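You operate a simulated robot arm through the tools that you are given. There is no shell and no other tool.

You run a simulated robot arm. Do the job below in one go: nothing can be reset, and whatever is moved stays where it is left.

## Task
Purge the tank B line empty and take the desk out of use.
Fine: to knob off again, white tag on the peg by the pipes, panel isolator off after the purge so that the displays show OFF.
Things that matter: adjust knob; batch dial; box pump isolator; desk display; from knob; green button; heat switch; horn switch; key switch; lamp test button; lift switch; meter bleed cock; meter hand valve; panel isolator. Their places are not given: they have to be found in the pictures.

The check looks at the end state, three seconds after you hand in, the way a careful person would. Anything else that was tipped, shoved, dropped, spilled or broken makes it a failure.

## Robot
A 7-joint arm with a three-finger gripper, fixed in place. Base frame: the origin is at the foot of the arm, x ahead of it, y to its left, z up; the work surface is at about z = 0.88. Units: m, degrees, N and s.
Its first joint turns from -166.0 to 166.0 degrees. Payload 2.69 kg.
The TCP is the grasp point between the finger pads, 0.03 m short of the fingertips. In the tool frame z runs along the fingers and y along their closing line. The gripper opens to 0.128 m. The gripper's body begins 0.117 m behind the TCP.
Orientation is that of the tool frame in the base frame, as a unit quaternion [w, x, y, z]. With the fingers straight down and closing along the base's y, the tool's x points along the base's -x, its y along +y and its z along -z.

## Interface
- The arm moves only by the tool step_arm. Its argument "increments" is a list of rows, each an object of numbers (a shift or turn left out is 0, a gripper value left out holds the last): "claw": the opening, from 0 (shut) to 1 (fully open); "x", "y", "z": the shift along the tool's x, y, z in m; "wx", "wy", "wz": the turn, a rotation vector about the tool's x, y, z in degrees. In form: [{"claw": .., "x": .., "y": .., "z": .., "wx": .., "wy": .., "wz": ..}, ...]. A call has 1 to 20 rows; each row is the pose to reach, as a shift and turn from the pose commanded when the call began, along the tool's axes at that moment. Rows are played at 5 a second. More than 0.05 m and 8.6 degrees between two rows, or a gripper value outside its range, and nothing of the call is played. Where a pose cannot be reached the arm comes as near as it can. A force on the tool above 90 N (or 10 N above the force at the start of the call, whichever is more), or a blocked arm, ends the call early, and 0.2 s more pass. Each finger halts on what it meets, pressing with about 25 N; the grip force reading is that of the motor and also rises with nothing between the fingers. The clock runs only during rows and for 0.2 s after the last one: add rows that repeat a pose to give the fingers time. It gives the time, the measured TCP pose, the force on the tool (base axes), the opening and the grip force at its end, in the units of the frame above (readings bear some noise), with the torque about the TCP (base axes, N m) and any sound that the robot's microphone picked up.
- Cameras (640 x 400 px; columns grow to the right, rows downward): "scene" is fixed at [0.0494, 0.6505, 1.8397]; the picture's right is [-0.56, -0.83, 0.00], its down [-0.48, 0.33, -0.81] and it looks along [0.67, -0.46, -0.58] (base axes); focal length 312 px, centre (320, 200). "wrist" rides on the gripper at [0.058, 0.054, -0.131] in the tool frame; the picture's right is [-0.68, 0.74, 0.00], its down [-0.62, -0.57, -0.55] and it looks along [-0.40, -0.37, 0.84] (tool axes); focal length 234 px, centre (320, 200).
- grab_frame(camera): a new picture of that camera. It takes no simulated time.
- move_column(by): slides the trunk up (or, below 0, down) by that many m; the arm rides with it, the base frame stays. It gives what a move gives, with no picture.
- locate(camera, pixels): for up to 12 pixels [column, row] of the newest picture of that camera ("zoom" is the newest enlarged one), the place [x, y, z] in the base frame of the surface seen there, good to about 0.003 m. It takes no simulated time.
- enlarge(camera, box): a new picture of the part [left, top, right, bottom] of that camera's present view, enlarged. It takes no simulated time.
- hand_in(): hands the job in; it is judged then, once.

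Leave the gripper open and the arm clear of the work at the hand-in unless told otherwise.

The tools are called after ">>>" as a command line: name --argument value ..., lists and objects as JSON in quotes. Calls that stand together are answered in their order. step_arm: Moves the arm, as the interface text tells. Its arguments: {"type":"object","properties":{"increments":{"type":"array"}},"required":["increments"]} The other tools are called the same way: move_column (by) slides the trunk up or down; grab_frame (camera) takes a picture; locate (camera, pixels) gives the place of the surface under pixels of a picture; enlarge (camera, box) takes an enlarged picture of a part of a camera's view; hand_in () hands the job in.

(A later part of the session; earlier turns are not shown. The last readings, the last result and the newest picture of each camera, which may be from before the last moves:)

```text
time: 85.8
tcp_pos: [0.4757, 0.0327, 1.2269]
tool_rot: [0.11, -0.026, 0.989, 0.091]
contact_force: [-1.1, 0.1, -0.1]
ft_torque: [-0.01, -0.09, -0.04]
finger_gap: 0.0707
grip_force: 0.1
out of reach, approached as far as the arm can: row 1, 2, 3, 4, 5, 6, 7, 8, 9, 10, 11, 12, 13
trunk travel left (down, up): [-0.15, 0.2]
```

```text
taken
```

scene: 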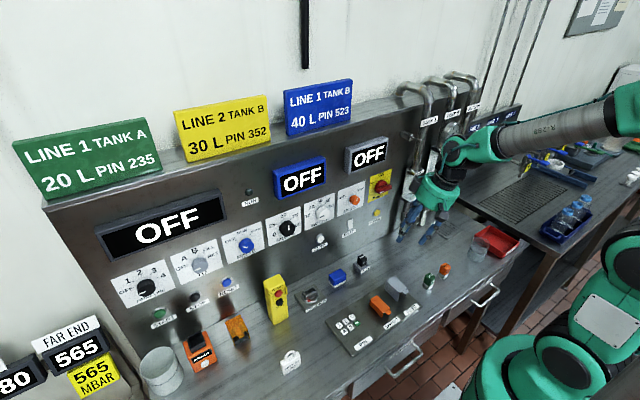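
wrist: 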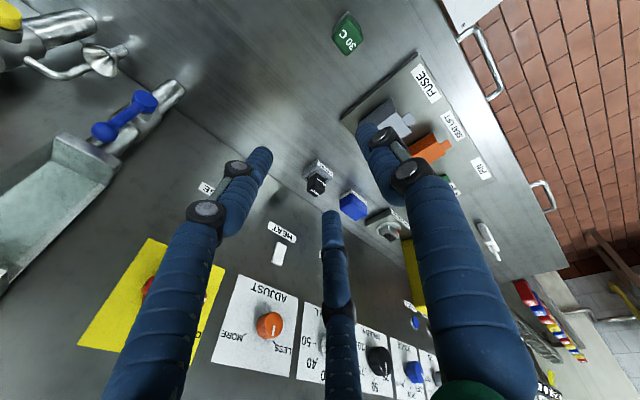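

So it's the arm's posture, not the wrist roll. I'll rise to about z 1.5, near the starting pose where pointing down worked, to recover the posture.

>>> step_arm --increments '[{"z": -0.04}, {"z": -0.08}, {"z": -0.12}, {"z": -0.16}, {"z": -0.2}, {"z": -0.24}, {"z": -0.24}]'

>>> grab_frame --camera "scene"

```text
time: 87.4
tcp_pos: [0.4231, -0.019, 1.4551]
tool_rot: [0.117, -0.027, 0.987, 0.109]
contact_force: [-1.2, 0.8, 2.0]
ft_torque: [-0.07, -0.21, -0.08]
finger_gap: 0.0705
grip_force: 0.0
out of reach, approached as far as the arm can: row 1, 2, 3, 4, 5, 6, 7
trunk travel left (down, up): [-0.15, 0.2]
```

```text
taken
```

scene: 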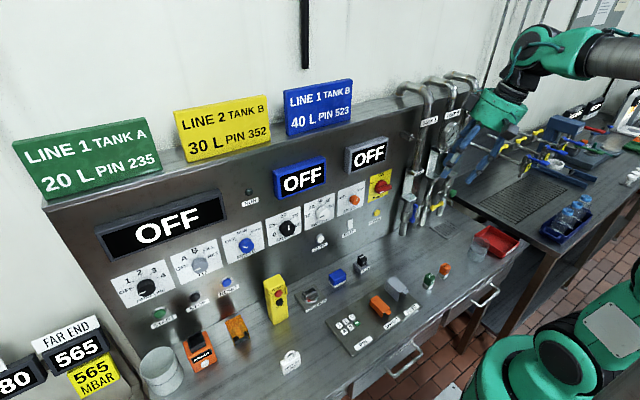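

The tool translated along its tilted axis, so the commanded pose was clipped to what it reached. I'll try correcting the 19° tilt here at z 1.45.

>>> step_arm --increments '[{"wx": 4.2, "wy": 4.5, "wz": 1}, {"wx": 8.4, "wy": 9, "wz": 2}, {"wx": 12.6, "wy": 13.5, "wz": 3.1}, {"wx": 12.6, "wy": 13.5, "wz": 3.1}]'

```text
time: 88.4
tcp_pos: [0.4263, -0.0207, 1.453]
tool_rot: [0.115, -0.026, 0.987, 0.109]
contact_force: [0.6, 0.4, 0.4]
ft_torque: [-0.03, 0.05, -0.04]
finger_gap: 0.0704
grip_force: 0.0
out of reach, approached as far as the arm can: row 1, 2, 3, 4
trunk travel left (down, up): [-0.15, 0.2]
```

A wrist joint is at its stop, probably wound up while turning the isolator in the horizontal pose. I'll undo it the way I came: first roll back -90° while lowering.

>>> step_arm --increments '[{"wz": -8, "z": 0.018}, {"wz": -16, "z": 0.036}, {"wz": -24, "z": 0.054}, {"wz": -32, "z": 0.072}, {"wz": -40, "z": 0.09}, {"wz": -48, "z": 0.108}, {"wz": -56, "z": 0.126}, {"wz": -64, "z": 0.144}, {"wz": -72, "z": 0.162}, {"wz": -80, "z": 0.18}, {"wz": -88, "z": 0.2}, {"wz": -90, "z": 0.2}, {"wz": -90, "z": 0.2}]'

```text
time: 91.2
tcp_pos: [0.47, 0.0236, 1.2657]
tool_rot: [-0.159, 0.717, -0.679, 0.004]
contact_force: [0.3, -0.4, 0.6]
ft_torque: [-0.03, 0.01, 0.02]
finger_gap: 0.0705
grip_force: 0.0
trunk travel left (down, up): [-0.15, 0.2]
```

That worked without a limit. Now back to the horizontal pose with the -60° roll, as it was in front of the isolator.

>>> step_arm --increments '[{"wx": 7.7, "wy": -0.8, "wz": 1.8}, {"wx": 15.4, "wy": -1.6, "wz": 3.6}, {"wx": 23.2, "wy": -2.5, "wz": 5.4}, {"wx": 30.9, "wy": -3.3, "wz": 7.2}, {"wx": 38.6, "wy": -4.1, "wz": 9}, {"wx": 46.3, "wy": -4.9, "wz": 10.8}, {"wx": 54, "wy": -5.7, "wz": 12.6}, {"wx": 61.8, "wy": -6.6, "wz": 14.4}, {"wx": 69.5, "wy": -7.4, "wz": 16.2}, {"wx": 77.2, "wy": -8.2, "wz": 18}, {"wx": 77.2, "wy": -8.2, "wz": 18}]'

>>> grab_frame --camera "scene"

```text
time: 93.6
tcp_pos: [0.4708, 0.0242, 1.2642]
tool_rot: [0.612, -0.354, 0.612, -0.354]
contact_force: [0.3, -0.9, 0.1]
ft_torque: [0.02, -0.03, 0.0]
finger_gap: 0.0701
grip_force: 0.0
trunk travel left (down, up): [-0.15, 0.2]
```

```text
taken
```

scene: 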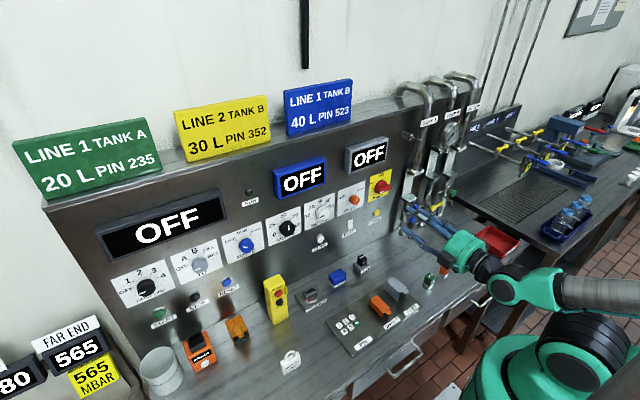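

Exactly horizontal again. I'll roll +60° back to the original roll, rise to z ≈ 1.45, and then pitch down as in the starting pose.

>>> step_arm --increments '[{"wz": 8}, {"wz": 16}, {"wz": 24}, {"wz": 32}, {"wz": 40}, {"wz": 48}, {"wz": 56}, {"wz": 60}, {"wz": 60}]'

>>> step_arm --increments '[{"wy": 8, "x": -0.03}, {"wy": 16, "x": -0.06}, {"wy": 24, "x": -0.09}, {"wy": 32, "x": -0.12}, {"wy": 40, "x": -0.15}, {"wy": 48, "x": -0.18}, {"wy": 56, "x": -0.18}, {"wy": 64, "x": -0.18}, {"wy": 72, "x": -0.18}, {"wy": 80, "x": -0.18}, {"wy": 88, "x": -0.18}, {"wy": 90, "x": -0.18}, {"wy": 90, "x": -0.18}]'

>>> grab_frame --camera "scene"

```text
time: 95.6
tcp_pos: [0.4697, 0.025, 1.2659]
tool_rot: [0.707, -0.001, 0.707, 0.001]
contact_force: [-1.0, -0.2, -0.9]
ft_torque: [-0.01, 0.02, -0.02]
finger_gap: 0.0705
grip_force: 0.2
trunk travel left (down, up): [-0.15, 0.2]
```

```text
time: 98.4
tcp_pos: [0.4744, -0.0224, 1.4446]
tool_rot: [0.04, -0.021, 0.99, -0.134]
contact_force: [-1.2, -0.7, 0.5]
ft_torque: [0.07, -0.04, 0.07]
finger_gap: 0.0703
grip_force: 0.0
out of reach, approached as far as the arm can: row 3, 4, 5, 6, 7, 8, 9, 10, 11, 12, 13
trunk travel left (down, up): [-0.15, 0.2]
```

```text
taken
```

scene: 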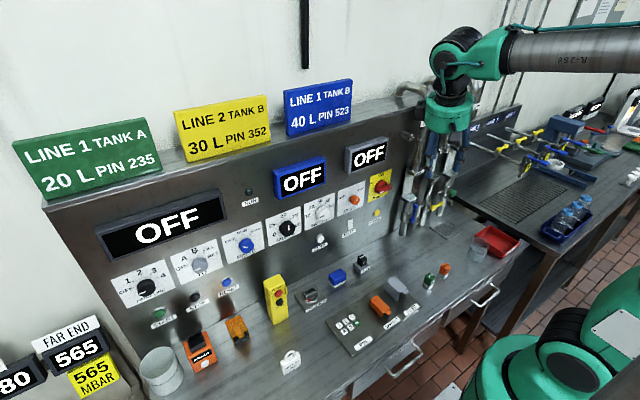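

Better: near vertical, though tipped 15° toward -y, and the posture looks like the starting one. I'll straighten while moving back toward the exact starting pose.

>>> step_arm --increments '[{"wx": -5, "wy": 1.5, "wz": 0.8, "x": -0.03, "z": -0.02}, {"wx": -10, "wy": 3, "wz": 1.6, "x": -0.06, "z": -0.04}, {"wx": -15.4, "wy": 4.6, "wz": 2.4, "x": -0.1, "z": -0.08}, {"wx": -15.4, "wy": 4.6, "wz": 2.4, "x": -0.11, "z": -0.09}, {"wx": -15.4, "wy": 4.6, "wz": 2.4, "x": -0.11, "z": -0.09}]'

```text
refused: row 3 steps farther than a row can; nothing moved
```

>>> step_arm --increments '[{"wx": -5, "wy": 1.5, "wz": 0.8, "x": -0.03, "z": -0.02}, {"wx": -10, "wy": 3, "wz": 1.6, "x": -0.06, "z": -0.04}, {"wx": -15.4, "wy": 4.6, "wz": 2.4, "x": -0.09, "z": -0.07}, {"wx": -15.4, "wy": 4.6, "wz": 2.4, "x": -0.11, "z": -0.09}, {"wx": -15.4, "wy": 4.6, "wz": 2.4, "x": -0.11, "z": -0.09}]'

```text
time: 99.6
tcp_pos: [0.5779, 0.0017, 1.5466]
tool_rot: [0.021, -0.001, 0.99, -0.139]
contact_force: [-1.1, 0.4, 0.9]
ft_torque: [0.06, -0.18, 0.03]
finger_gap: 0.0703
grip_force: 0.0
out of reach, approached as far as the arm can: row 1, 2, 3, 4, 5
trunk travel left (down, up): [-0.15, 0.2]
```

Still 16° toward -y, which happens to be almost exactly the lean I want for the tag pinch (hand leaning left). I'll try rolling -90° from here, so that the thumb side faces the robot.

>>> step_arm --increments '[{"wz": -8}, {"wz": -16}, {"wz": -24}, {"wz": -32}, {"wz": -40}, {"wz": -48}, {"wz": -56}, {"wz": -64}, {"wz": -72}, {"wz": -80}, {"wz": -88}, {"wz": -90}, {"wz": -90}]'

>>> grab_frame --camera "scene"

```text
time: 102.4
tcp_pos: [0.4604, 0.1747, 1.1668]
tool_rot: [0.082, -0.586, 0.746, -0.304]
contact_force: [3.2, 2.6, -0.2]
ft_torque: [-0.21, 0.27, -0.29]
finger_gap: 0.0705
grip_force: 0.0
out of reach, approached as far as the arm can: row 1, 2, 3, 4, 5, 6, 7, 8, 9, 10, 11, 12, 13
trunk travel left (down, up): [-0.15, 0.2]
```

```text
taken
```

scene: 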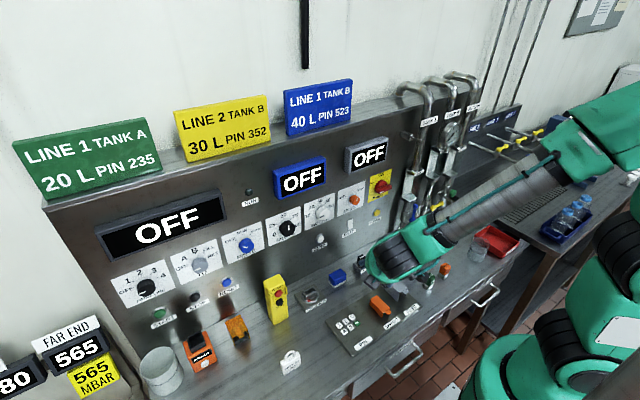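

That was a bad move: the arm swung down about 0.4 m while trying to reach. Readings show only light force, but I must see whether anything was touched.

>>> grab_frame --camera "wrist"

>>> enlarge --camera "scene" --box '[240, 200, 480, 370]'

```text
taken
```

wrist: 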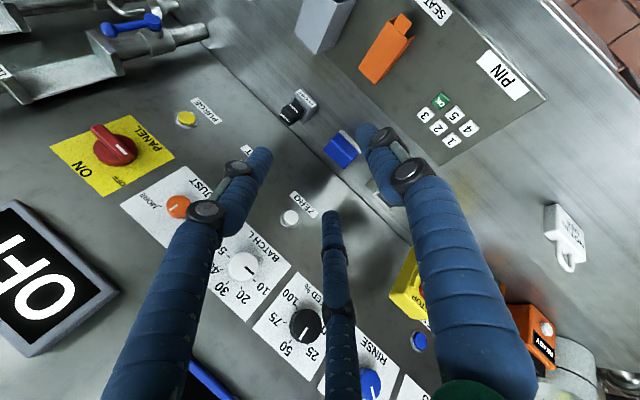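

```text
2.35 times, centred on (360, 285) of scene
```

zoom: 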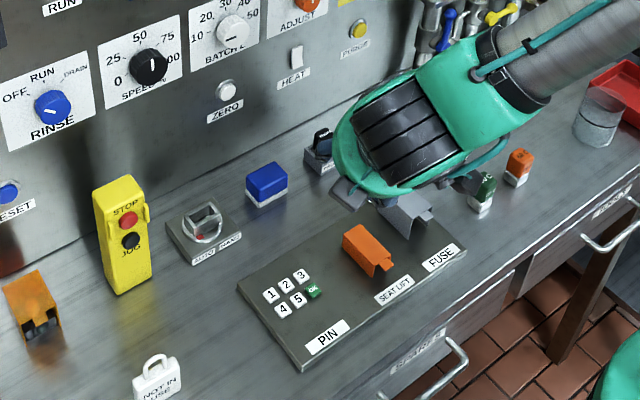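

Nothing was displaced: the tag, pendant, keypad, covers and plugs all stand as before. The swing left the elbow up with the forearm sloping down, which is a better posture. I'll turn in small increments toward the orientation I want (pointing down, leaning 15° left, thumb toward the robot), checking each time.

>>> step_arm --increments '[{"wx": -4, "wy": -0.5, "wz": -2.3}, {"wx": -8, "wy": -1, "wz": -4.6}]'

```text
time: 103.0
tcp_pos: [0.4564, 0.1726, 1.1687]
tool_rot: [0.083, -0.586, 0.747, -0.302]
contact_force: [0.2, 0.5, 0.1]
ft_torque: [-0.03, 0.02, -0.02]
finger_gap: 0.0704
grip_force: 0.1
out of reach, approached as far as the arm can: row 1, 2
trunk travel left (down, up): [-0.15, 0.2]
```

That direction is blocked. I'll test the other roll direction (back toward the starting orientation) with two small rows.

>>> step_arm --increments '[{"wx": -3.6, "wy": 1, "wz": 7}, {"wx": -7.2, "wy": 2, "wz": 14}]'

```text
time: 103.6
tcp_pos: [0.4551, 0.1726, 1.1679]
tool_rot: [0.07, -0.488, 0.832, -0.253]
contact_force: [-0.1, 0.0, 0.2]
ft_torque: [0.0, 0.01, 0.03]
finger_gap: 0.0706
grip_force: 0.1
trunk travel left (down, up): [-0.15, 0.2]
```

That's free. I'll continue that way to the straight-down orientation in steps.

>>> step_arm --increments '[{"wx": -3.4, "wy": 0.9, "wz": 6.6}, {"wx": -6.8, "wy": 1.9, "wz": 13.2}, {"wx": -10.3, "wy": 2.8, "wz": 19.8}, {"wx": -13.7, "wy": 3.8, "wz": 26.4}]'

>>> step_arm --increments '[{"wx": -3.4, "wy": 0.9, "wz": 6.6}, {"wx": -6.8, "wy": 1.9, "wz": 13.2}, {"wx": -10.3, "wy": 2.8, "wz": 19.8}, {"wx": -13.7, "wy": 3.8, "wz": 26.4}, {"wx": -17.1, "wy": 4.7, "wz": 33}, {"wx": -17.1, "wy": 4.7, "wz": 33}]'

>>> grab_frame --camera "scene"

```text
time: 104.6
tcp_pos: [0.4542, 0.1719, 1.167]
tool_rot: [0.041, -0.283, 0.947, -0.146]
contact_force: [0.2, 0.4, 1.2]
ft_torque: [0.0, -0.03, -0.02]
finger_gap: 0.0703
grip_force: 0.1
trunk travel left (down, up): [-0.15, 0.2]
```

```text
time: 106.0
tcp_pos: [0.4537, 0.1695, 1.1497]
tool_rot: [0.039, -0.113, 0.988, -0.093]
contact_force: [0.2, -0.4, -0.6]
ft_torque: [0.03, 0.0, -0.02]
finger_gap: 0.0703
grip_force: 0.0
out of reach, approached as far as the arm can: row 3, 4, 5, 6
trunk travel left (down, up): [-0.15, 0.2]
```

```text
taken
```

scene: 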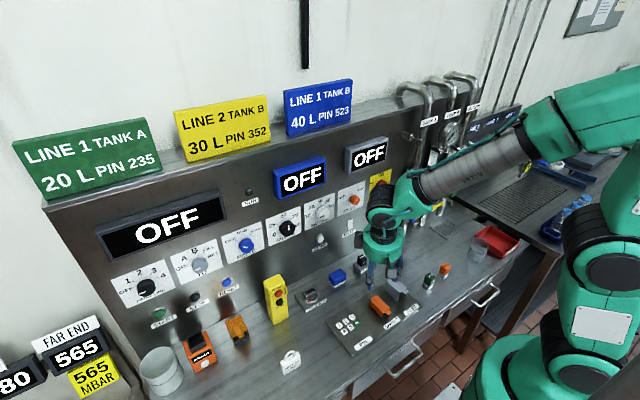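

It's now pointing down with an 11° lean left, and the elbow is up. The mirrored roll (thumb toward the panel, two fingers toward the robot) should work equally well for the tag. I'll roll that way and watch for limits.

>>> step_arm --increments '[{"wx": 0.6, "wy": 0.1, "wz": 7.8}, {"wx": 1.3, "wy": 0.2, "wz": 15.7}, {"wx": 1.9, "wy": 0.3, "wz": 23.5}]'

```text
time: 106.8
tcp_pos: [0.4525, 0.1686, 1.1497]
tool_rot: [0.058, 0.091, 0.989, -0.099]
contact_force: [-0.5, -1.0, -0.1]
ft_torque: [0.0, 0.03, -0.02]
finger_gap: 0.0704
grip_force: 0.1
trunk travel left (down, up): [-0.15, 0.2]
```

Free so far. Continuing the roll.

>>> step_arm --increments '[{"wx": 0.6, "wy": 0.1, "wz": 7.8}, {"wx": 1.3, "wy": 0.2, "wz": 15.7}, {"wx": 1.9, "wy": 0.3, "wz": 23.5}, {"wx": 2.5, "wy": 0.4, "wz": 31.3}]'

>>> step_arm --increments '[{"wx": 0.6, "wy": 0.1, "wz": 7.8}, {"wx": 1.3, "wy": 0.2, "wz": 15.7}, {"wx": 1.9, "wy": 0.3, "wz": 23.5}, {"wx": 2.5, "wy": 0.4, "wz": 31.3}, {"wx": 3, "wy": 0.5, "wz": 39}, {"wx": 3.6, "wy": 0.6, "wz": 46.6}, {"wx": 3.6, "wy": 0.6, "wz": 46.6}]'

>>> grab_frame --camera "scene"

>>> grab_frame --camera "wrist"

```text
time: 107.8
tcp_pos: [0.4541, 0.1692, 1.1498]
tool_rot: [0.077, 0.356, 0.926, -0.101]
contact_force: [0.1, 0.2, -0.1]
ft_torque: [0.03, -0.02, -0.02]
finger_gap: 0.0702
grip_force: 0.0
trunk travel left (down, up): [-0.15, 0.2]
```

```text
time: 109.4
tcp_pos: [0.452, 0.1695, 1.1487]
tool_rot: [0.094, 0.696, 0.707, -0.089]
contact_force: [0.7, 0.5, -0.2]
ft_torque: [0.02, 0.0, 0.0]
finger_gap: 0.0705
grip_force: 0.1
trunk travel left (down, up): [-0.15, 0.2]
```

```text
taken
```

scene: 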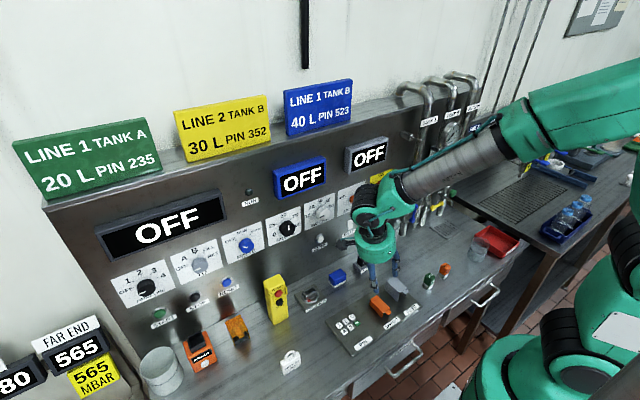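

```text
taken
```

wrist: 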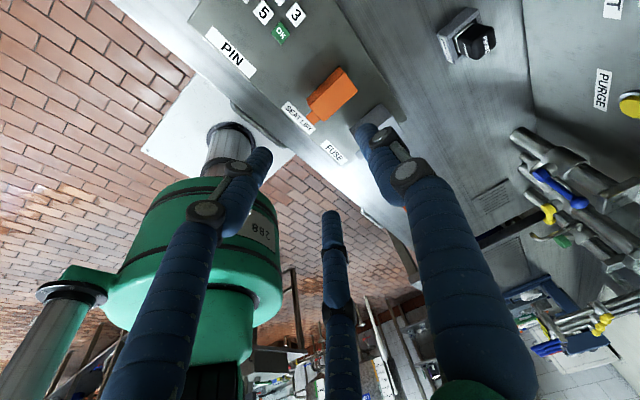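

The orientation is now as wanted, with no limit hit: pointing down, leaning 15° left, thumb toward the panel. I'll move left toward a point above the tag in small calls, watching for reach warnings.

>>> step_arm --increments '[{"x": 0.043, "y": 0.004, "z": -0.004}, {"x": 0.086, "y": 0.008, "z": -0.008}, {"x": 0.129, "y": 0.012, "z": -0.012}]'

>>> step_arm --increments '[{"x": 0.043, "y": 0.004, "z": -0.004}, {"x": 0.086, "y": 0.008, "z": -0.008}, {"x": 0.129, "y": 0.012, "z": -0.012}]'

```text
time: 110.2
tcp_pos: [0.4671, 0.2804, 1.1167]
tool_rot: [0.104, 0.693, 0.708, -0.092]
contact_force: [3.8, 2.4, -2.7]
ft_torque: [-0.38, 0.37, -0.11]
finger_gap: 0.0703
grip_force: 0.1
out of reach, approached as far as the arm can: row 2, 3
trunk travel left (down, up): [-0.15, 0.2]
```

```text
time: 111.0
tcp_pos: [0.4765, 0.3972, 1.0897]
tool_rot: [0.118, 0.692, 0.707, -0.083]
contact_force: [0.2, 1.8, -0.6]
ft_torque: [-0.07, 0.07, -0.01]
finger_gap: 0.0704
grip_force: 0.1
out of reach, approached as far as the arm can: row 1, 2, 3
trunk travel left (down, up): [-0.15, 0.2]
```

It reports a limit but follows closely, with the lean at 16°. I'll check the view before going on.

>>> grab_frame --camera "wrist"

>>> grab_frame --camera "scene"

```text
taken
```

wrist: 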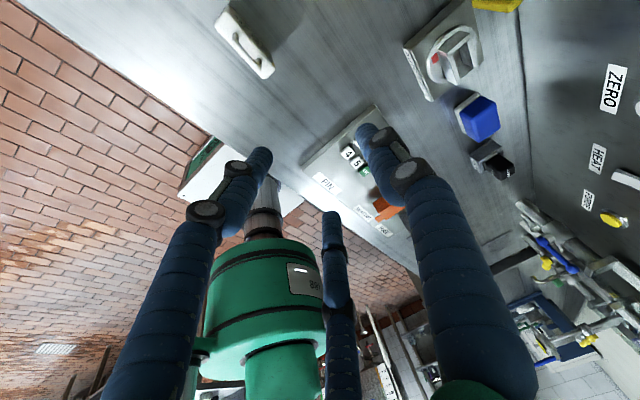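

```text
taken
```

scene: 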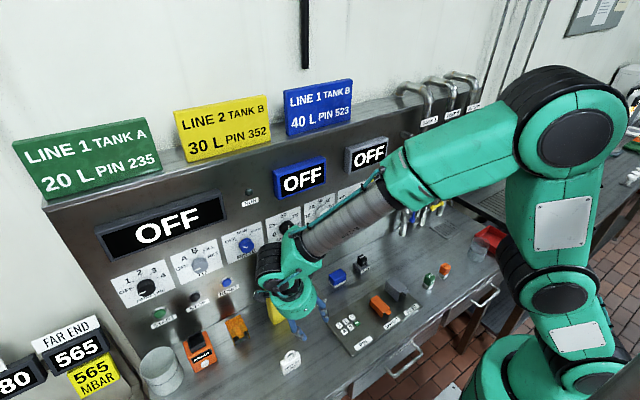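

Posture is good now, elbow up and forearm reaching forward-down. I'll move on to the hover point up-left of the tag, on the approach line.

>>> step_arm --increments '[{"x": 0.038, "y": -0.0026, "z": 0.0035}, {"x": 0.076, "y": -0.0052, "z": 0.007}, {"x": 0.114, "y": -0.0079, "z": 0.0105}]'

>>> grab_frame --camera "wrist"

>>> grab_frame --camera "scene"

```text
time: 111.8
tcp_pos: [0.4685, 0.4994, 1.0497]
tool_rot: [0.131, 0.69, 0.708, -0.076]
contact_force: [-2.2, -1.5, 3.2]
ft_torque: [0.28, -0.23, 0.05]
finger_gap: 0.0702
grip_force: 0.0
out of reach, approached as far as the arm can: row 2, 3
trunk travel left (down, up): [-0.15, 0.2]
```

```text
taken
```

wrist: 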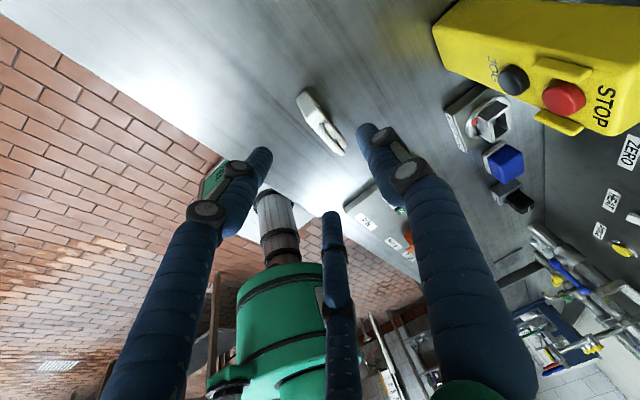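

```text
taken
```

scene: 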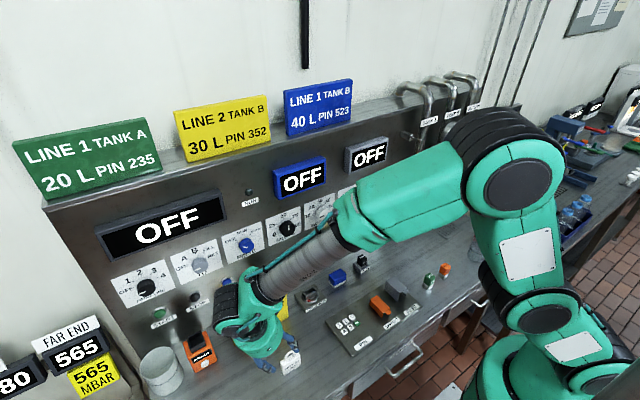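

The tag is nicely between the fingers in the wrist view at (322,122). There's a slight 5° forward tilt, so I'll try to correct it with a small turn.

>>> step_arm --increments '[{"wx": 2}, {"wx": 4}]'

```text
time: 112.4
tcp_pos: [0.4691, 0.4989, 1.0479]
tool_rot: [0.131, 0.69, 0.707, -0.078]
contact_force: [0.1, -1.2, 1.3]
ft_torque: [0.09, -0.08, 0.03]
finger_gap: 0.0705
grip_force: 0.1
out of reach, approached as far as the arm can: row 1, 2
trunk travel left (down, up): [-0.15, 0.2]
```

That's at the limit, so I'll accept the small tilt. Descending along the approach line, first part.

>>> step_arm --increments '[{"x": 0.0012, "y": -0.001, "z": 0.025}, {"x": 0.0024, "y": -0.002, "z": 0.05}, {"x": 0.0034, "y": -0.003, "z": 0.07}]'

>>> grab_frame --camera "wrist"

>>> enlarge --camera "scene" --box '[220, 300, 340, 390]'

```text
time: 113.2
tcp_pos: [0.4721, 0.4841, 0.979]
tool_rot: [0.131, 0.69, 0.708, -0.079]
contact_force: [-0.3, 1.1, 0.6]
ft_torque: [0.04, 0.04, 0.02]
finger_gap: 0.07
grip_force: 0.0
trunk travel left (down, up): [-0.15, 0.2]
```

```text
taken
```

wrist: 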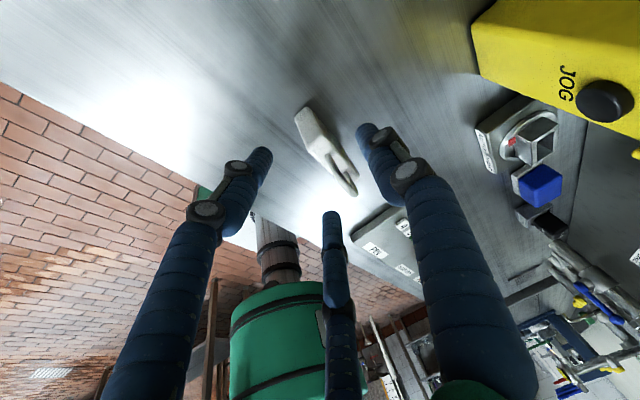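

```text
4.44 times, centred on (280, 345) of scene
```

zoom: 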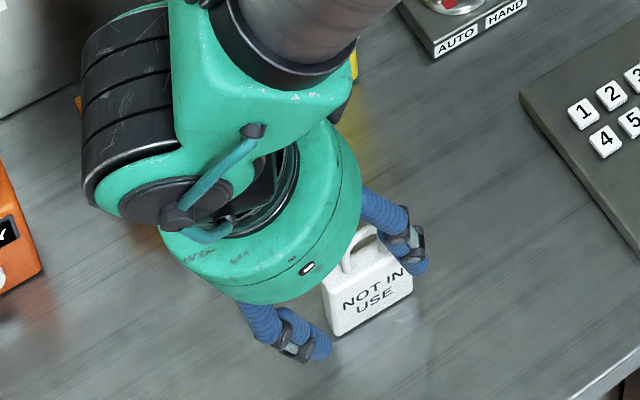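

Descent is free of limits and the tag sits between the thumb and the two front fingers. I'll retry the small tilt correction here.

>>> step_arm --increments '[{"wx": 2}, {"wx": 4}]'

```text
time: 113.8
tcp_pos: [0.4739, 0.4827, 0.9793]
tool_rot: [0.121, 0.691, 0.707, -0.09]
contact_force: [-0.2, -0.3, 0.2]
ft_torque: [0.05, 0.05, 0.01]
finger_gap: 0.0704
grip_force: 0.1
trunk travel left (down, up): [-0.15, 0.2]
```

That worked. A bit more, along with 2° less sideways lean.

>>> step_arm --increments '[{"wx": 1.5, "wy": 1}, {"wx": 3, "wy": 2}, {"wx": 3, "wy": 2}]'

```text
time: 114.6
tcp_pos: [0.4728, 0.4832, 0.9783]
tool_rot: [0.121, 0.691, 0.707, -0.09]
contact_force: [-0.4, -0.6, 0.4]
ft_torque: [-0.01, 0.02, 0.0]
finger_gap: 0.0705
grip_force: 0.0
out of reach, approached as far as the arm can: row 1, 2, 3
trunk travel left (down, up): [-0.15, 0.2]
```

Good enough: 17° lean, under 3° forward tilt. Going down the last 44 mm, tips staying just above the desk.

>>> step_arm --increments '[{"x": 0.0005, "y": -0.0005, "z": 0.015}, {"x": 0.001, "y": -0.001, "z": 0.03}, {"x": 0.0013, "y": -0.0013, "z": 0.038}, {"x": 0.0015, "y": -0.0016, "z": 0.0445}, {"x": 0.0015, "y": -0.0016, "z": 0.0445}]'

>>> grab_frame --camera "wrist"

>>> enlarge --camera "wrist" --box '[220, 70, 420, 270]'

>>> enlarge --camera "scene" --box '[220, 300, 340, 390]'

```text
time: 115.8
tcp_pos: [0.4722, 0.4706, 0.936]
tool_rot: [0.122, 0.691, 0.707, -0.089]
contact_force: [0.5, -0.3, -0.1]
ft_torque: [0.01, 0.04, 0.0]
finger_gap: 0.0705
grip_force: 0.0
trunk travel left (down, up): [-0.15, 0.2]
```

```text
taken
```

wrist: 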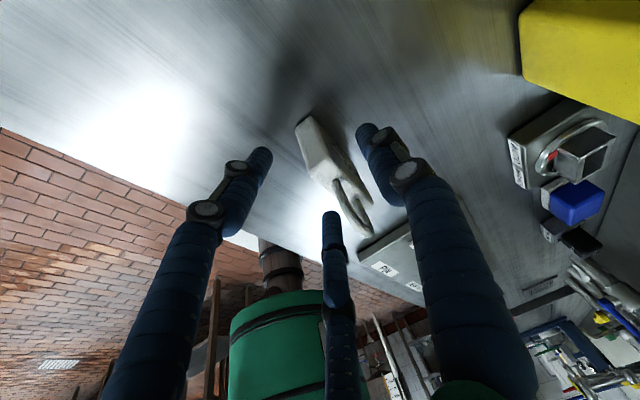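

```text
2.00 times, centred on (320, 170) of wrist
```

zoom: 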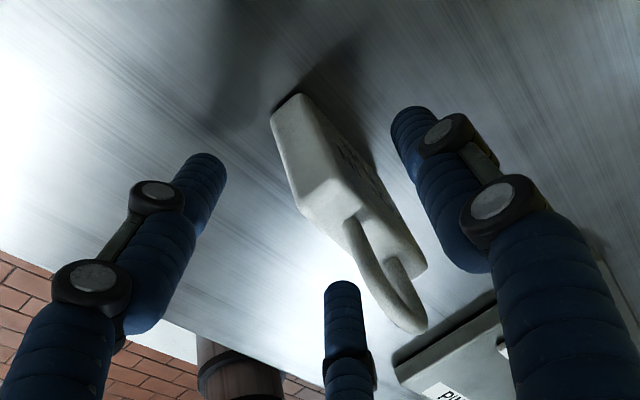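

```text
4.44 times, centred on (280, 345) of scene
```

zoom: 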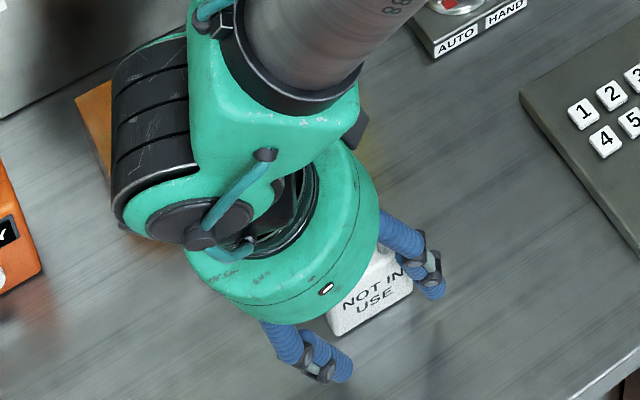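

No contact so far, the gap is still 0.07, and the tag stands between thumb and fingers. I'll verify its position with the wrist camera before closing.

>>> locate --camera "wrist" --pixels '[[308, 135], [322, 170], [312, 150], [335, 150], [345, 165], [365, 195], [355, 200], [330, 175], [300, 122], [365, 225]]'

```text
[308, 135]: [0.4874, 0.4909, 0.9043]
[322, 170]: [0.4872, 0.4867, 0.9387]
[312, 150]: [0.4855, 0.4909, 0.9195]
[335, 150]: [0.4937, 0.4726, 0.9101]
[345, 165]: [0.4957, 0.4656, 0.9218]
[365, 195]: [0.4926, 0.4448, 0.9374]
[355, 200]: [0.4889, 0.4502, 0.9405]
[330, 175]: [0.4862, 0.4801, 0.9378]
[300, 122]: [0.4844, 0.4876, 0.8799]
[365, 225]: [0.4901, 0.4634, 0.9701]
```

The tag's centre is really at x ≈ 0.485, so I'll shift 3 mm toward the panel and close slowly.

>>> step_arm --increments '[{"y": 0.003, "claw": 0.45}, {"y": 0.003, "claw": 0.38}, {"y": 0.003, "claw": 0.32}, {"y": 0.003, "claw": 0.32}]'

>>> step_arm --increments '[{"claw": 0.28}, {"claw": 0.26}, {"claw": 0.26}]'

>>> enlarge --camera "wrist" --box '[220, 70, 420, 270]'

```text
time: 116.8
tcp_pos: [0.4761, 0.4703, 0.9372]
tool_rot: [0.121, 0.692, 0.706, -0.09]
contact_force: [-0.4, 0.0, -0.2]
ft_torque: [0.01, 0.02, -0.03]
finger_gap: 0.0408
grip_force: 0.0
trunk travel left (down, up): [-0.15, 0.2]
```

```text
time: 117.6
tcp_pos: [0.4762, 0.4712, 0.9363]
tool_rot: [0.121, 0.691, 0.707, -0.09]
contact_force: [0.0, 0.3, 0.0]
ft_torque: [0.01, -0.01, -0.04]
finger_gap: 0.0334
grip_force: 0.1
trunk travel left (down, up): [-0.15, 0.2]
```

```text
2.00 times, centred on (320, 170) of wrist
```

zoom: 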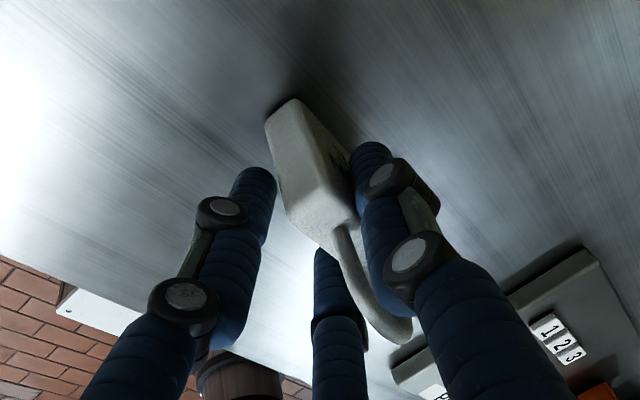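

Thumb is at the back face and the front fingers are close. Closing further in steps.

>>> step_arm --increments '[{"claw": 0.22}, {"claw": 0.2}, {"claw": 0.2}]'

>>> step_arm --increments '[{"claw": 0.15}, {"claw": 0.12}, {"claw": 0.12}, {"claw": 0.12}]'

>>> enlarge --camera "wrist" --box '[220, 70, 420, 270]'

>>> enlarge --camera "scene" --box '[220, 300, 340, 390]'

```text
time: 118.4
tcp_pos: [0.4755, 0.4714, 0.9371]
tool_rot: [0.121, 0.691, 0.707, -0.09]
contact_force: [0.1, 0.2, -0.3]
ft_torque: [0.03, -0.02, -0.01]
finger_gap: 0.0269
grip_force: 25.3
trunk travel left (down, up): [-0.15, 0.2]
```

```text
time: 119.4
tcp_pos: [0.4763, 0.4705, 0.9362]
tool_rot: [0.121, 0.691, 0.707, -0.09]
contact_force: [-0.1, 1.1, 0.3]
ft_torque: [0.0, -0.01, 0.01]
finger_gap: 0.0266
grip_force: 24.9
trunk travel left (down, up): [-0.15, 0.2]
```

```text
2.00 times, centred on (320, 170) of wrist
```

zoom: 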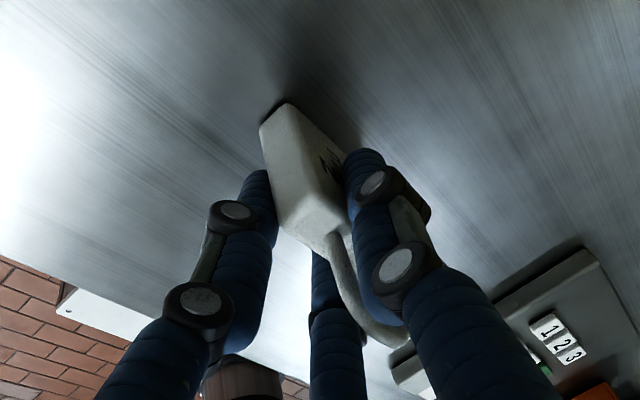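

```text
4.44 times, centred on (280, 345) of scene
```

zoom: 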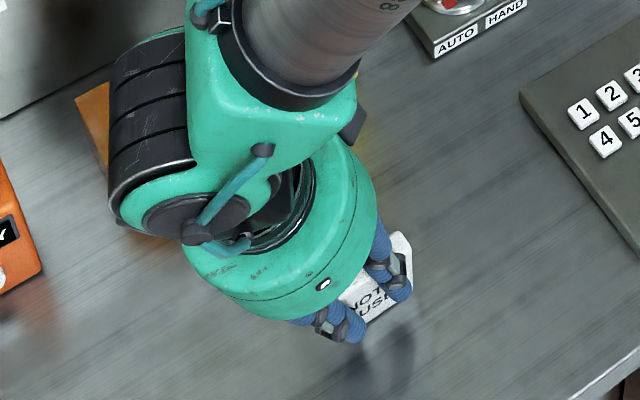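

The gap holds at 0.0266 while commanded smaller, so the tag is pinched with balanced forces. I'll lift 4 cm straight up and check that it follows.

>>> step_arm --increments '[{"claw": 0.05}, {"x": -0.003, "y": 0.0004, "z": -0.0095}, {"x": -0.0074, "y": 0.001, "z": -0.0239}, {"x": -0.0118, "y": 0.0016, "z": -0.0382}, {"x": -0.0118, "y": 0.0016, "z": -0.0382}]'

>>> grab_frame --camera "wrist"

>>> enlarge --camera "wrist" --box '[220, 70, 420, 270]'

>>> enlarge --camera "scene" --box '[220, 300, 340, 390]'

```text
time: 120.6
tcp_pos: [0.4753, 0.4728, 0.9757]
tool_rot: [0.12, 0.692, 0.706, -0.09]
contact_force: [-1.2, 0.8, -1.1]
ft_torque: [-0.01, -0.02, 0.02]
finger_gap: 0.0267
grip_force: 24.9
trunk travel left (down, up): [-0.15, 0.2]
```

```text
taken
```

wrist: 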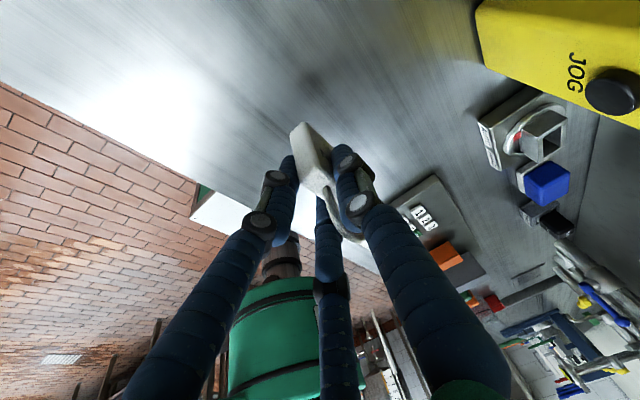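

```text
2.00 times, centred on (320, 170) of wrist
```

zoom: 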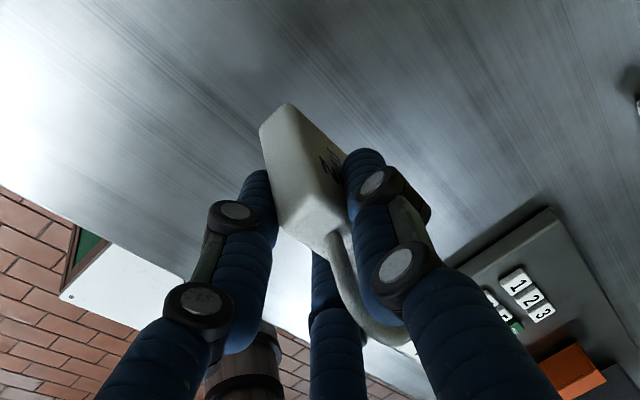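

```text
4.44 times, centred on (280, 345) of scene
```

zoom: 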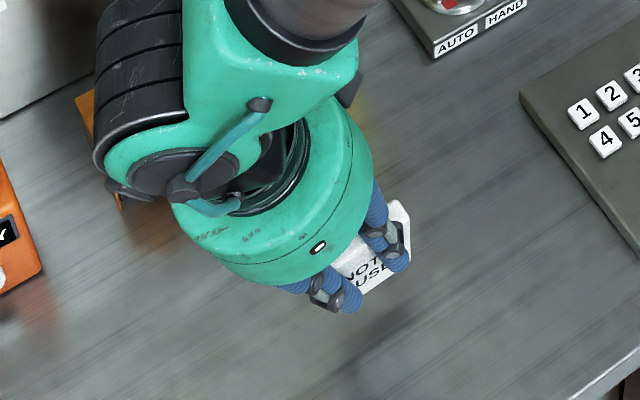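

The tag came up cleanly and sits unchanged in the grip. Now I'll carry it up and back to the right in short calls, staying well away from the panel.

>>> step_arm --increments '[{"x": -0.0326, "y": -0.0057, "z": -0.0216}, {"x": -0.0653, "y": -0.0114, "z": -0.0432}, {"x": -0.098, "y": -0.0172, "z": -0.0648}, {"x": -0.1306, "y": -0.0229, "z": -0.0864}, {"x": -0.1306, "y": -0.0229, "z": -0.0864}]'

>>> grab_frame --camera "scene"

```text
time: 121.8
tcp_pos: [0.4468, 0.3701, 1.097]
tool_rot: [0.121, 0.692, 0.706, -0.089]
contact_force: [-1.5, 0.7, 0.5]
ft_torque: [0.09, -0.04, -0.01]
finger_gap: 0.0266
grip_force: 25.2
trunk travel left (down, up): [-0.15, 0.2]
```

```text
taken
```

scene: 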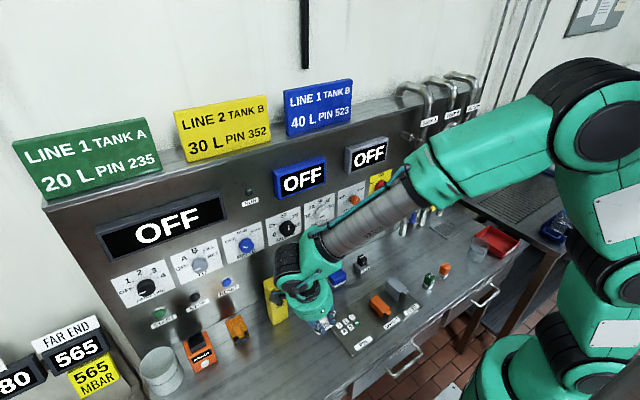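

Smooth, with no reach warning. Next leg to about (0.46, 0.15, 1.22).

>>> step_arm --increments '[{"x": -0.0411, "y": 0.002, "z": -0.0087}, {"x": -0.0822, "y": 0.004, "z": -0.0174}, {"x": -0.1233, "y": 0.006, "z": -0.0261}, {"x": -0.1644, "y": 0.008, "z": -0.0349}, {"x": -0.2055, "y": 0.01, "z": -0.0436}, {"x": -0.2466, "y": 0.0121, "z": -0.0523}, {"x": -0.2466, "y": 0.0121, "z": -0.0523}]'

```text
time: 123.4
tcp_pos: [0.4629, 0.1496, 1.2199]
tool_rot: [0.122, 0.692, 0.706, -0.089]
contact_force: [-0.2, -0.4, 0.2]
ft_torque: [0.04, -0.02, 0.0]
finger_gap: 0.0266
grip_force: 25.2
trunk travel left (down, up): [-0.15, 0.2]
```

Next leg to about (0.52, -0.05, 1.36).

>>> step_arm --increments '[{"x": -0.0388, "y": 0.0095, "z": -0.0121}, {"x": -0.0777, "y": 0.019, "z": -0.0241}, {"x": -0.1165, "y": 0.0286, "z": -0.0362}, {"x": -0.1553, "y": 0.0381, "z": -0.0483}, {"x": -0.1942, "y": 0.0477, "z": -0.0603}, {"x": -0.233, "y": 0.0572, "z": -0.0724}, {"x": -0.233, "y": 0.0572, "z": -0.0724}]'

>>> grab_frame --camera "scene"

>>> grab_frame --camera "wrist"

```text
time: 125.0
tcp_pos: [0.5207, -0.0498, 1.363]
tool_rot: [0.122, 0.692, 0.706, -0.091]
contact_force: [0.6, 0.2, -1.2]
ft_torque: [0.02, 0.0, -0.05]
finger_gap: 0.0266
grip_force: 25.3
trunk travel left (down, up): [-0.15, 0.2]
```

```text
taken
```

scene: 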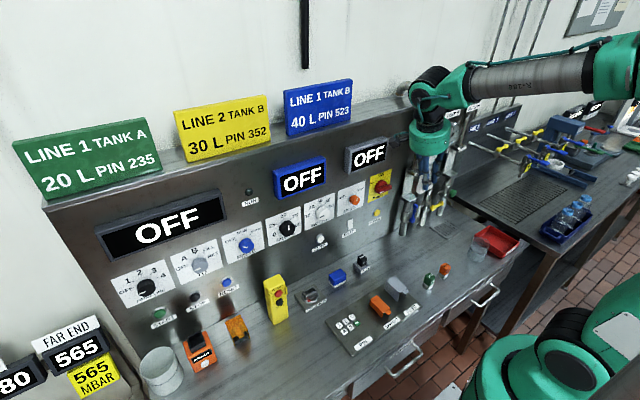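

```text
taken
```

wrist: 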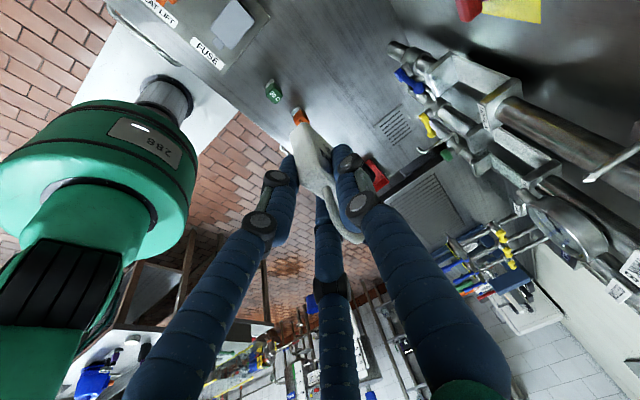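

Holding well with no warnings, and the peg is visible at wrist (600,170). I'll measure where the tag's loop is in the base frame now.

>>> enlarge --camera "wrist" --box '[270, 90, 390, 260]'

>>> enlarge --camera "scene" --box '[390, 100, 480, 230]'

```text
2.35 times, centred on (330, 175) of wrist
```

zoom: 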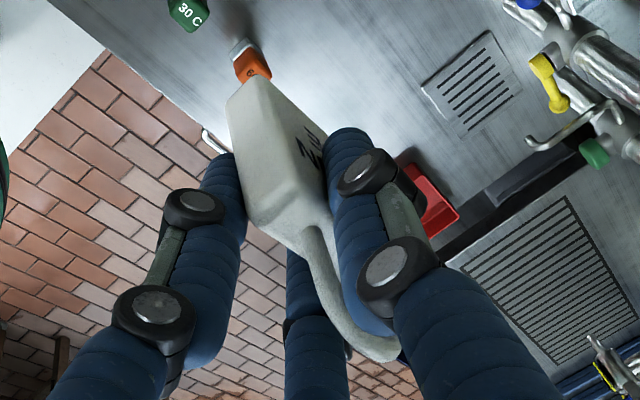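

```text
3.08 times, centred on (435, 165) of scene
```

zoom: 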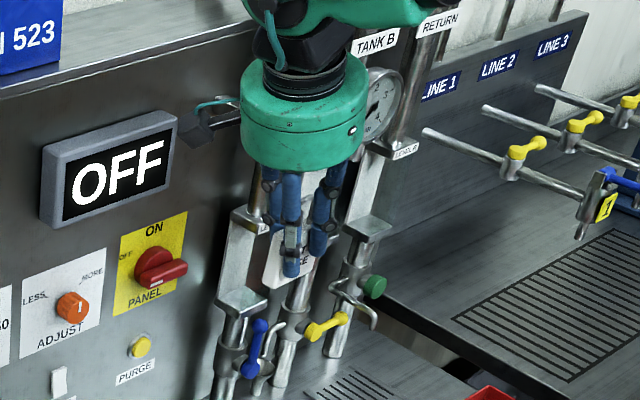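

I'll locate the loop's leg and crown and the body's top edges directly in the wrist picture.

>>> locate --camera "wrist" --pixels '[[357, 239], [350, 232], [340, 212], [334, 195], [318, 185], [304, 178], [300, 150], [325, 150], [362, 236], [598, 178], [585, 181], [625, 160]]'

```text
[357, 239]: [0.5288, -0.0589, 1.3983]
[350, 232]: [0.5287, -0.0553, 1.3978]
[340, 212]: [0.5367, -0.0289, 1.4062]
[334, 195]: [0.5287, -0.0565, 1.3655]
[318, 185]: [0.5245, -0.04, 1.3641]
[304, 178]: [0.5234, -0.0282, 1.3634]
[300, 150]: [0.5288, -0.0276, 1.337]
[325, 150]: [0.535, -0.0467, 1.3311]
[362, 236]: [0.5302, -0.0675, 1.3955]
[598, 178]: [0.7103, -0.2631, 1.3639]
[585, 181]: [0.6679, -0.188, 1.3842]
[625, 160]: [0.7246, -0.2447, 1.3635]
```

The loop measures where I predicted it (crown at z 1.398, 10 mm right of the TCP), and the peg tip is at (0.668, -0.188, 1.384). I'll move to a staging point in front of the peg, then lean the hand 8° back toward the robot for more clearance from the panel.

>>> step_arm --increments '[{"x": -0.0314, "y": 0.0214, "z": 0.0109}, {"x": -0.0628, "y": 0.0428, "z": 0.0218}, {"x": -0.0943, "y": 0.0643, "z": 0.0328}, {"x": -0.1257, "y": 0.0857, "z": 0.0437}, {"x": -0.1257, "y": 0.0857, "z": 0.0437}]'

>>> step_arm --increments '[{"wx": -4}, {"wx": -8}, {"wx": -8}]'

>>> grab_frame --camera "scene"

>>> grab_frame --camera "wrist"

```text
time: 126.2
tcp_pos: [0.6106, -0.1797, 1.3598]
tool_rot: [0.12, 0.691, 0.707, -0.09]
contact_force: [0.7, -1.0, -1.1]
ft_torque: [0.07, 0.09, -0.01]
finger_gap: 0.0264
grip_force: 24.9
trunk travel left (down, up): [-0.15, 0.2]
```

```text
time: 127.0
tcp_pos: [0.6099, -0.1793, 1.3597]
tool_rot: [0.169, 0.681, 0.711, -0.04]
contact_force: [0.5, -0.5, 0.3]
ft_torque: [0.05, -0.04, 0.02]
finger_gap: 0.0269
grip_force: 24.9
trunk travel left (down, up): [-0.15, 0.2]
```

```text
taken
```

scene: 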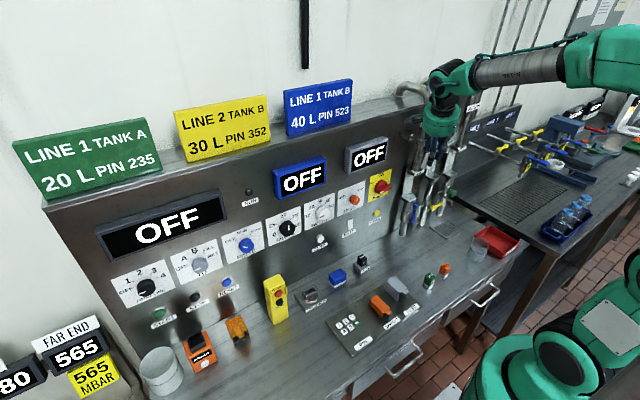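

```text
taken
```

wrist: 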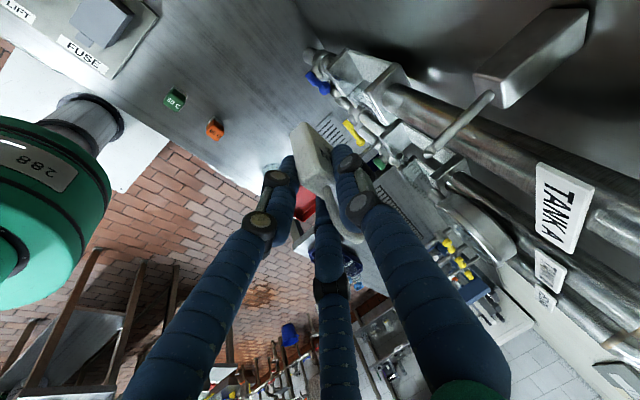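

No contact, and the wrist view shows the peg clearly, from block (530,60) to tip (430,152). I'll zoom in to compare the loop's opening with the peg's line.

>>> enlarge --camera "wrist" --box '[270, 60, 530, 260]'

>>> locate --camera "wrist" --pixels '[[432, 151], [445, 140], [460, 126], [475, 111], [488, 98], [357, 239], [350, 232], [340, 212], [334, 198], [320, 188], [327, 155], [362, 236]]'

>>> enlarge --camera "scene" --box '[395, 90, 475, 220]'

```text
2.00 times, centred on (400, 160) of wrist
```

zoom: 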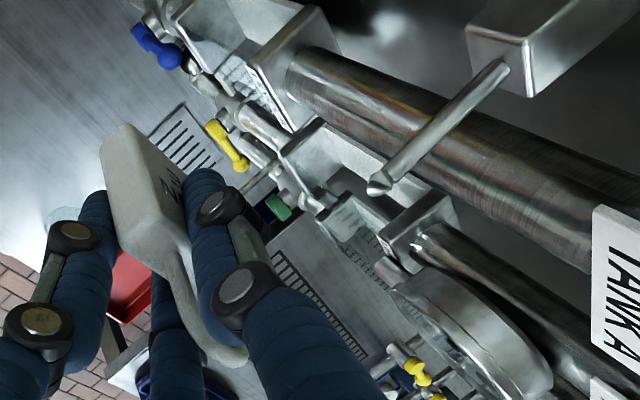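

```text
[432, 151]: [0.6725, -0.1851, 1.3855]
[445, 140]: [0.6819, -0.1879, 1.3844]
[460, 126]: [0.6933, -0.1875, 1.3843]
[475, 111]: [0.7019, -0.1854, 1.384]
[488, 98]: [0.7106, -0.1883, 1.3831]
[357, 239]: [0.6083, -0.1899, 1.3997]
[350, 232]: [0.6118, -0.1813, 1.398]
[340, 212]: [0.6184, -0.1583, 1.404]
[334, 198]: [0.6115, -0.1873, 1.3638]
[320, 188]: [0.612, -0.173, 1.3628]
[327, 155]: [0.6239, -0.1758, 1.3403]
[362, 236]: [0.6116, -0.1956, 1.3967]
```

```text
3.08 times, centred on (435, 155) of scene
```

zoom: 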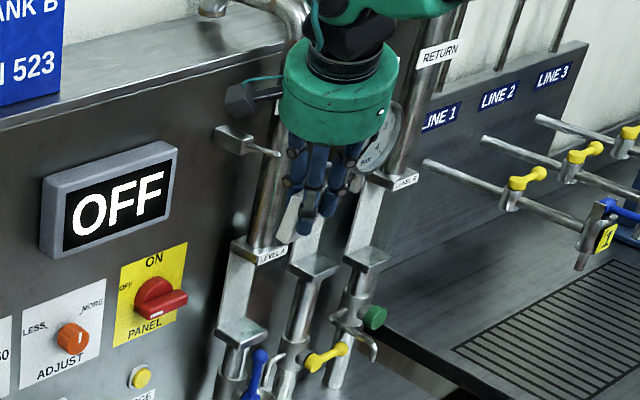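

Peg axis works out to (y -0.1905, z 1.381). The loop opening spans z 1.364 to 1.392 and is centred at y -0.1885, so the peg will pass through slightly right of centre, clear of the thumb. I'll advance straight along +x to just short of the tip.

>>> step_arm --increments '[{"x": -0.0002, "y": 0.0147, "z": 0.0028}, {"x": -0.0004, "y": 0.0295, "z": 0.0056}, {"x": -0.0006, "y": 0.0422, "z": 0.008}, {"x": -0.0006, "y": 0.0422, "z": 0.008}]'

>>> enlarge --camera "wrist" --box '[260, 100, 440, 280]'

>>> enlarge --camera "scene" --box '[400, 100, 460, 180]'

```text
time: 128.0
tcp_pos: [0.6529, -0.178, 1.3586]
tool_rot: [0.17, 0.681, 0.711, -0.04]
contact_force: [-0.2, -0.4, 0.4]
ft_torque: [-0.01, 0.01, 0.02]
finger_gap: 0.0267
grip_force: 25.1
trunk travel left (down, up): [-0.15, 0.2]
```

```text
2.22 times, centred on (350, 190) of wrist
```

zoom: 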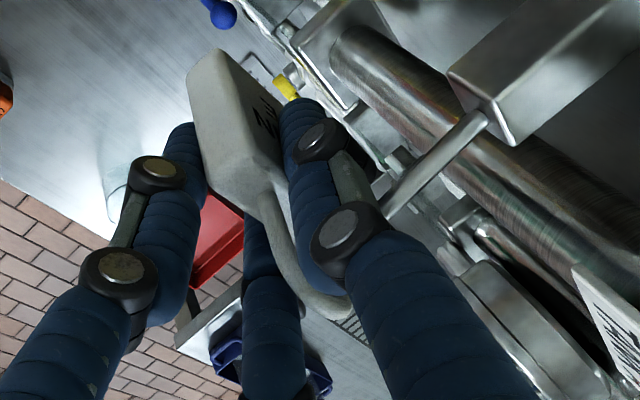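

```text
5.00 times, centred on (430, 140) of scene
```

zoom: 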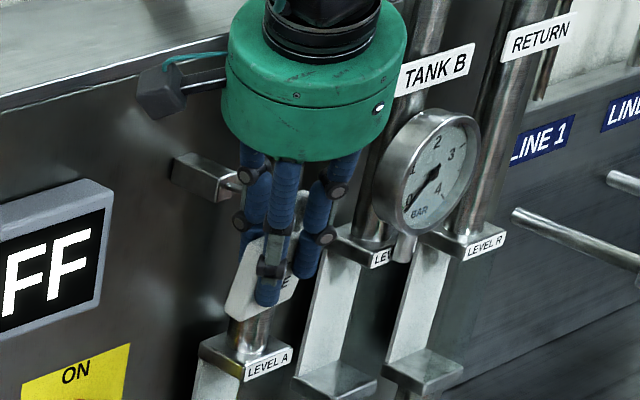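

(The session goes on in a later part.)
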